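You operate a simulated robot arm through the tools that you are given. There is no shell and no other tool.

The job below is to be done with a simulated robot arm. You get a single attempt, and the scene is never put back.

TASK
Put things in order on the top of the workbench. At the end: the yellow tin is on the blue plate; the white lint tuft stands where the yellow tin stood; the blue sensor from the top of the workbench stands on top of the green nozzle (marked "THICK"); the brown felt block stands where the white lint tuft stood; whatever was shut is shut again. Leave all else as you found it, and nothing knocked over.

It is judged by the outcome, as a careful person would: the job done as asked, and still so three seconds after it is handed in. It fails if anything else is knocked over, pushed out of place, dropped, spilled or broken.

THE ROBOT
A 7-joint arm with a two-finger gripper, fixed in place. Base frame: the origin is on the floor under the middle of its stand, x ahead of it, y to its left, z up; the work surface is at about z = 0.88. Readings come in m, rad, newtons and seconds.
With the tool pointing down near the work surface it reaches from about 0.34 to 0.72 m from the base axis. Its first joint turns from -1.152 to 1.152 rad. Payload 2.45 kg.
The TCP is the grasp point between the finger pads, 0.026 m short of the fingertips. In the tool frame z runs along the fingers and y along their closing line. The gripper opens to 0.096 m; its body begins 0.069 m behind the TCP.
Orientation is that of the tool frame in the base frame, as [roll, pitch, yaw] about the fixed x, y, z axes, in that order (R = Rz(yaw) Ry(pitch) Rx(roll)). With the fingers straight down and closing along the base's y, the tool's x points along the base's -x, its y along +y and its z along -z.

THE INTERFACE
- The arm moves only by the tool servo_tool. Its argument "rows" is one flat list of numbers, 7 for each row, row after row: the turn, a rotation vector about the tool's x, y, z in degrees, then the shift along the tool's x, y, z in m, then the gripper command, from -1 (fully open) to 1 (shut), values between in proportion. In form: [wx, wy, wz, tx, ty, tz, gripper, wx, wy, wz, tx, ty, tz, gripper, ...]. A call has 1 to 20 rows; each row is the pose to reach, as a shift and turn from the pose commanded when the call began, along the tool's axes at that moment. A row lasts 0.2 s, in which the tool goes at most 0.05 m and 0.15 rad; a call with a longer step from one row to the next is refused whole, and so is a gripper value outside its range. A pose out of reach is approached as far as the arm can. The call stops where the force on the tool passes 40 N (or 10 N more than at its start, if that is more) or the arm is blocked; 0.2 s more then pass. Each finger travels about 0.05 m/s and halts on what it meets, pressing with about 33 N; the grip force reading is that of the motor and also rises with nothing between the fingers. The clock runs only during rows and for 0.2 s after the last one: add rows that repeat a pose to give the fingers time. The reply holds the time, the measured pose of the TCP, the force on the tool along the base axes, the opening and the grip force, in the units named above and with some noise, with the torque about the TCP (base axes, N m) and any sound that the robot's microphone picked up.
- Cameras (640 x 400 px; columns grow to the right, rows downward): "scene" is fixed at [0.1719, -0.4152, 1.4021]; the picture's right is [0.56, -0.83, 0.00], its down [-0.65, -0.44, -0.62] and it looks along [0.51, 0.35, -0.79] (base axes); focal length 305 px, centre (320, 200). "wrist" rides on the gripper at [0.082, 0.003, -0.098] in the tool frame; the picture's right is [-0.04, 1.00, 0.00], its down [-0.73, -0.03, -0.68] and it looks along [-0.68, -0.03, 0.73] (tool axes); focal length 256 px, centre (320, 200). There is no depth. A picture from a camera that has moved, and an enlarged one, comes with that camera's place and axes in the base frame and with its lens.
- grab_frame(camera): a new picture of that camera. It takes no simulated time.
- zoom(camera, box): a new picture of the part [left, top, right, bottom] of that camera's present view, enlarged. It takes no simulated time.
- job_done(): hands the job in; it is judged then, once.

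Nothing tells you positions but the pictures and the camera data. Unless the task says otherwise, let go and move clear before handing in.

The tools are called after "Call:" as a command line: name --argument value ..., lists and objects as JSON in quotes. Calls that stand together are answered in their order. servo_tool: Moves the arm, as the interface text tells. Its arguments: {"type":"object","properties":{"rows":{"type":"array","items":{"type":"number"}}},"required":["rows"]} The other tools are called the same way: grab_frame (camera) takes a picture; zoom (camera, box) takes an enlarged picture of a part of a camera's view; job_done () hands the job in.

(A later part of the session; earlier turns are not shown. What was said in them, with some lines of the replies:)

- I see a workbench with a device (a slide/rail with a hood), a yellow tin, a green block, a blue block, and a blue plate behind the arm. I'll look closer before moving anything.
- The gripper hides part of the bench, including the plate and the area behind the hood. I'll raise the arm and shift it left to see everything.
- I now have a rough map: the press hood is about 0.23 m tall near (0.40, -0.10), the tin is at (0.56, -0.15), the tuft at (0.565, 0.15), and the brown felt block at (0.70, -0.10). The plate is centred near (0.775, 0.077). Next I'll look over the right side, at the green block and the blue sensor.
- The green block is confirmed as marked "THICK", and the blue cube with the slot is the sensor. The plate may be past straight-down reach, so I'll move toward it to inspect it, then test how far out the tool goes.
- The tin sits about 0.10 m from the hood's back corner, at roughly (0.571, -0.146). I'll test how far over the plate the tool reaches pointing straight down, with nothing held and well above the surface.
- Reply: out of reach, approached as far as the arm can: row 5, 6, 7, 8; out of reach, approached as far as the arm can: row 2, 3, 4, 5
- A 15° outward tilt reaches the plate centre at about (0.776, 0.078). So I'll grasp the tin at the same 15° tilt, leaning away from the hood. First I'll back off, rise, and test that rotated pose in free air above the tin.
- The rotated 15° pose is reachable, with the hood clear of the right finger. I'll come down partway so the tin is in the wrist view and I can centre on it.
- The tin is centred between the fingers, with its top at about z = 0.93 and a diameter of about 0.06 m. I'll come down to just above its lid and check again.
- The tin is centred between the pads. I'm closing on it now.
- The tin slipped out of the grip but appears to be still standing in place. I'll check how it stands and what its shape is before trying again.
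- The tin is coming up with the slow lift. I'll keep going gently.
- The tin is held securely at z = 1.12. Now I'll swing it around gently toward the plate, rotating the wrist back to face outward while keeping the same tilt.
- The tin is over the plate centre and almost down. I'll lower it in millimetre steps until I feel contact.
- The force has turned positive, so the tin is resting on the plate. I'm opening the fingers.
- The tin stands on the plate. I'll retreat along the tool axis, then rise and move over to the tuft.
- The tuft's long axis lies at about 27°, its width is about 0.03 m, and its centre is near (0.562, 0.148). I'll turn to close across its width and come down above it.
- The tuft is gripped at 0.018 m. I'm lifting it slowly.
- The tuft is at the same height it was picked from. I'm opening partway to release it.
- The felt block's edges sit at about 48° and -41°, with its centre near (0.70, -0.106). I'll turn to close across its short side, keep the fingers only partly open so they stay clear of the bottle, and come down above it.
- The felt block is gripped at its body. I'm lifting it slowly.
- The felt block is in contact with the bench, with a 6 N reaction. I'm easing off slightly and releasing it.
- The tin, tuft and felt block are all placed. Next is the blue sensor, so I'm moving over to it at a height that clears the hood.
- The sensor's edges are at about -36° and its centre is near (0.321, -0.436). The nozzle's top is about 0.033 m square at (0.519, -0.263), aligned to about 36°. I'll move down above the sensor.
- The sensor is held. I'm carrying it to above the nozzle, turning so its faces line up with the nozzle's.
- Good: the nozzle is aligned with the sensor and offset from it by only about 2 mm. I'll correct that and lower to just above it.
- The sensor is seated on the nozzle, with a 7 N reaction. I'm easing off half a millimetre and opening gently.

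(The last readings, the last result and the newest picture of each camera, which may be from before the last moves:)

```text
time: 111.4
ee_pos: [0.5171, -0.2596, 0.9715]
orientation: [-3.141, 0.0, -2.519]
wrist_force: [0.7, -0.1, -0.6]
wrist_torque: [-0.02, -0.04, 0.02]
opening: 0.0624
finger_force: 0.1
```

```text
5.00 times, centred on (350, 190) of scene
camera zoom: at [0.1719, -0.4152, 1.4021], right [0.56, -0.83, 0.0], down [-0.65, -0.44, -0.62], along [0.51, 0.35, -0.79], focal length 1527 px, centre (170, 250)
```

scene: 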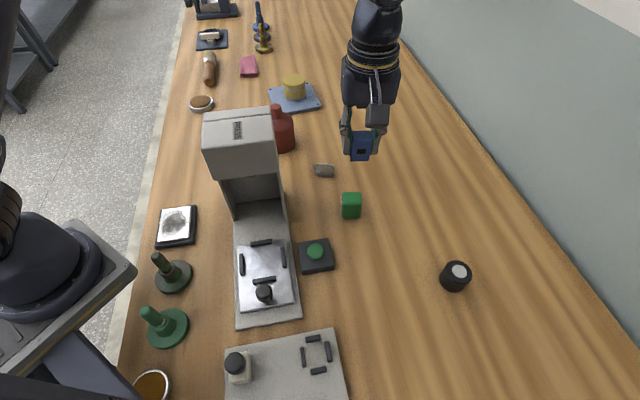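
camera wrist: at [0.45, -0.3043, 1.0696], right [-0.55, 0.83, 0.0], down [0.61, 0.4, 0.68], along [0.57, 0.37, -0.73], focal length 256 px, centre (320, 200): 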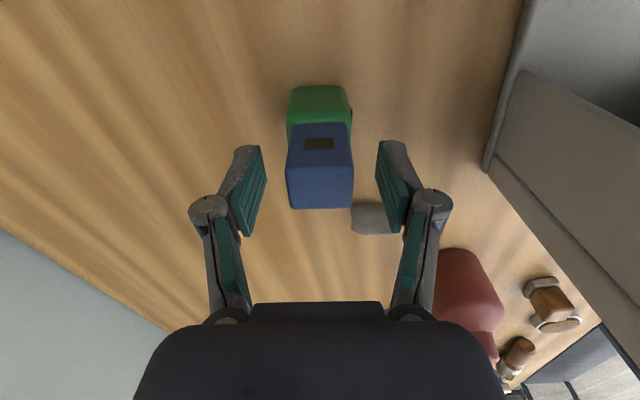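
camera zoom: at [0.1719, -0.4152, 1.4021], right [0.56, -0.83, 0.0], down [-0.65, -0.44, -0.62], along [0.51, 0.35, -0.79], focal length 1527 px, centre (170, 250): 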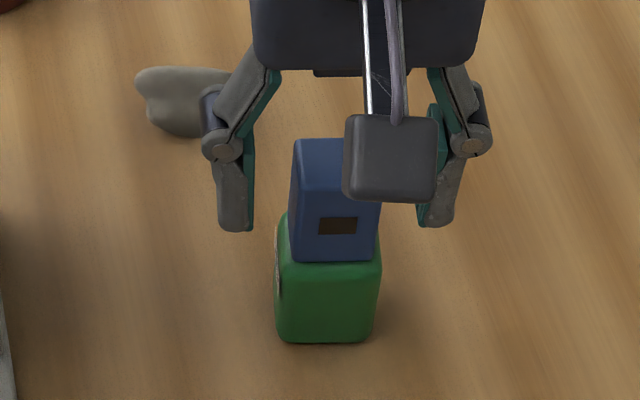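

Call:
servo_tool --rows '[0, 0, 0, 0, 0, -0.01, -0.3, 0, 0, 0, 0, 0, -0.03, -0.3, 0, 0, 0, 0, 0, -0.06, -0.3, 0, 0, 0, 0, 0, -0.1, -0.3, 0, 0, 0, 0, 0, -0.14, -0.3, 0, 0, 0, 0, 0, -0.18, -0.3, 0, 0, 0, 0, 0, -0.22, -0.3, 0, 0, 0, 0, 0, -0.26, -0.3, 0, 0, 0, 0, 0, -0.26, -0.3]'

Call:
grab_frame --camera "wrist"

Call:
grab_frame --camera "scene"

```text
time: 113.4
ee_pos: [0.5164, -0.2614, 1.2307]
orientation: [3.141, -0.001, -2.518]
wrist_force: [-0.3, -0.4, 0.0]
wrist_torque: [0.0, 0.02, 0.0]
opening: 0.0623
finger_force: 0.0
```

```text
taken
camera wrist: at [0.4499, -0.3061, 1.3292], right [-0.55, 0.83, 0.0], down [0.61, 0.4, 0.68], along [0.57, 0.37, -0.73], focal length 256 px, centre (320, 200)
```

wrist: 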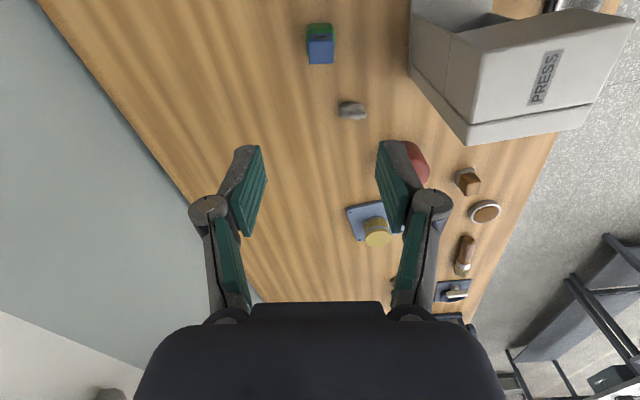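

```text
taken
```

scene: 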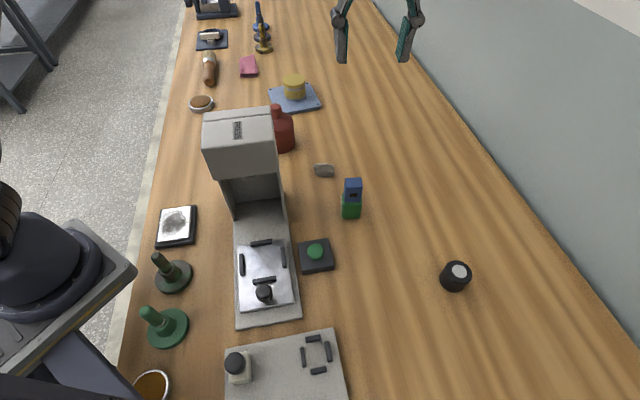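

Call:
zoom --camera "wrist" --box '[290, 80, 510, 260]'

Call:
zoom --camera "scene" --box '[290, 140, 390, 230]'

Call:
servo_tool --rows '[0, 0, 0, 0.04, 0, -0.01, -0.3, 0, 0, 0, 0.08, 0, -0.02, -0.3, 0, 0, 0, 0.12, 0, -0.03, -0.3, 0, 0, 0, 0.12, 0, -0.03, -0.3]'

```text
2.22 times, centred on (400, 170) of wrist
camera zoom: at [0.4499, -0.3061, 1.3292], right [-0.55, 0.83, 0.0], down [0.61, 0.4, 0.68], along [0.57, 0.37, -0.73], focal length 569 px, centre (142, 267)
```

zoom: 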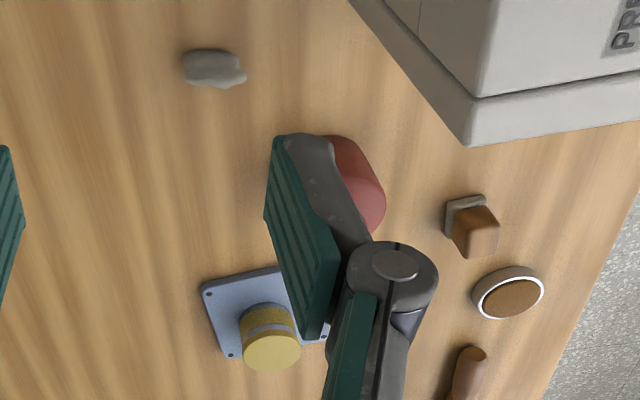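

```text
4.44 times, centred on (340, 185) of scene
camera zoom: at [0.1719, -0.4152, 1.4021], right [0.56, -0.83, 0.0], down [-0.65, -0.44, -0.62], along [0.51, 0.35, -0.79], focal length 1357 px, centre (231, 267)
```

zoom: 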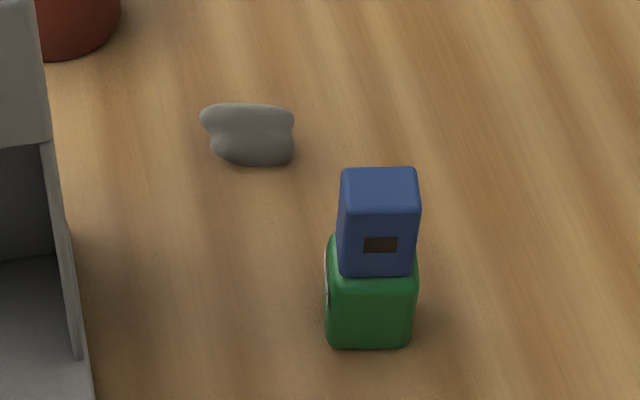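

```text
time: 114.4
ee_pos: [0.4194, -0.3303, 1.262]
orientation: [3.141, -0.001, -2.518]
wrist_force: [-0.6, -0.2, -0.4]
wrist_torque: [-0.01, 0.01, 0.01]
opening: 0.0624
finger_force: 0.0
```

Call:
grab_frame --camera "scene"

```text
taken
```

scene: 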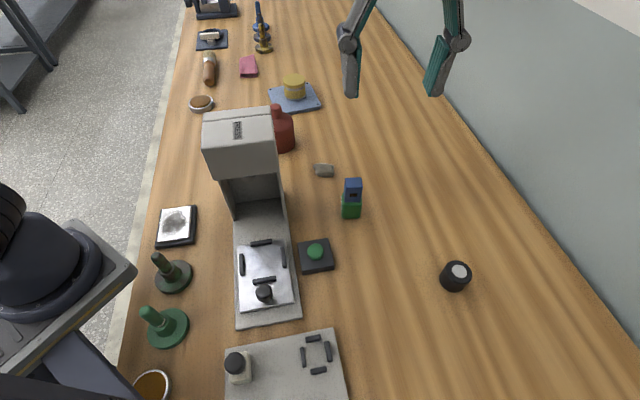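

Everything is in place: the tin is on the blue plate, the tuft is on the tin's old spot, the felt block is on the tuft's old spot, and the blue sensor is on the "THICK" nozzle. Nothing was opened, nothing else was disturbed, and the arm is clear, so I'm handing the job in.

Call:
job_done

```text
The job is handed in.
```

The job is handed in, and in the last pictures everything was upright and where you asked for it. I don't have the judge's verdict.

- **Yellow tin:** it stands near the centre of the blue plate. It slipped out of the gripper on the first lift but stayed standing. A slower second lift held.
- **White lint tuft:** it is on the tin's old spot, within about a centimetre.
- **Brown felt block:** it stands on the tuft's old spot.
- **Blue sensor:** it stands on top of the green nozzle marked "THICK", sitting fully on the nozzle's top.

I opened nothing, so there was nothing to shut again. Nothing else looked moved or knocked over. The gripper has let go and is clear of the objects.
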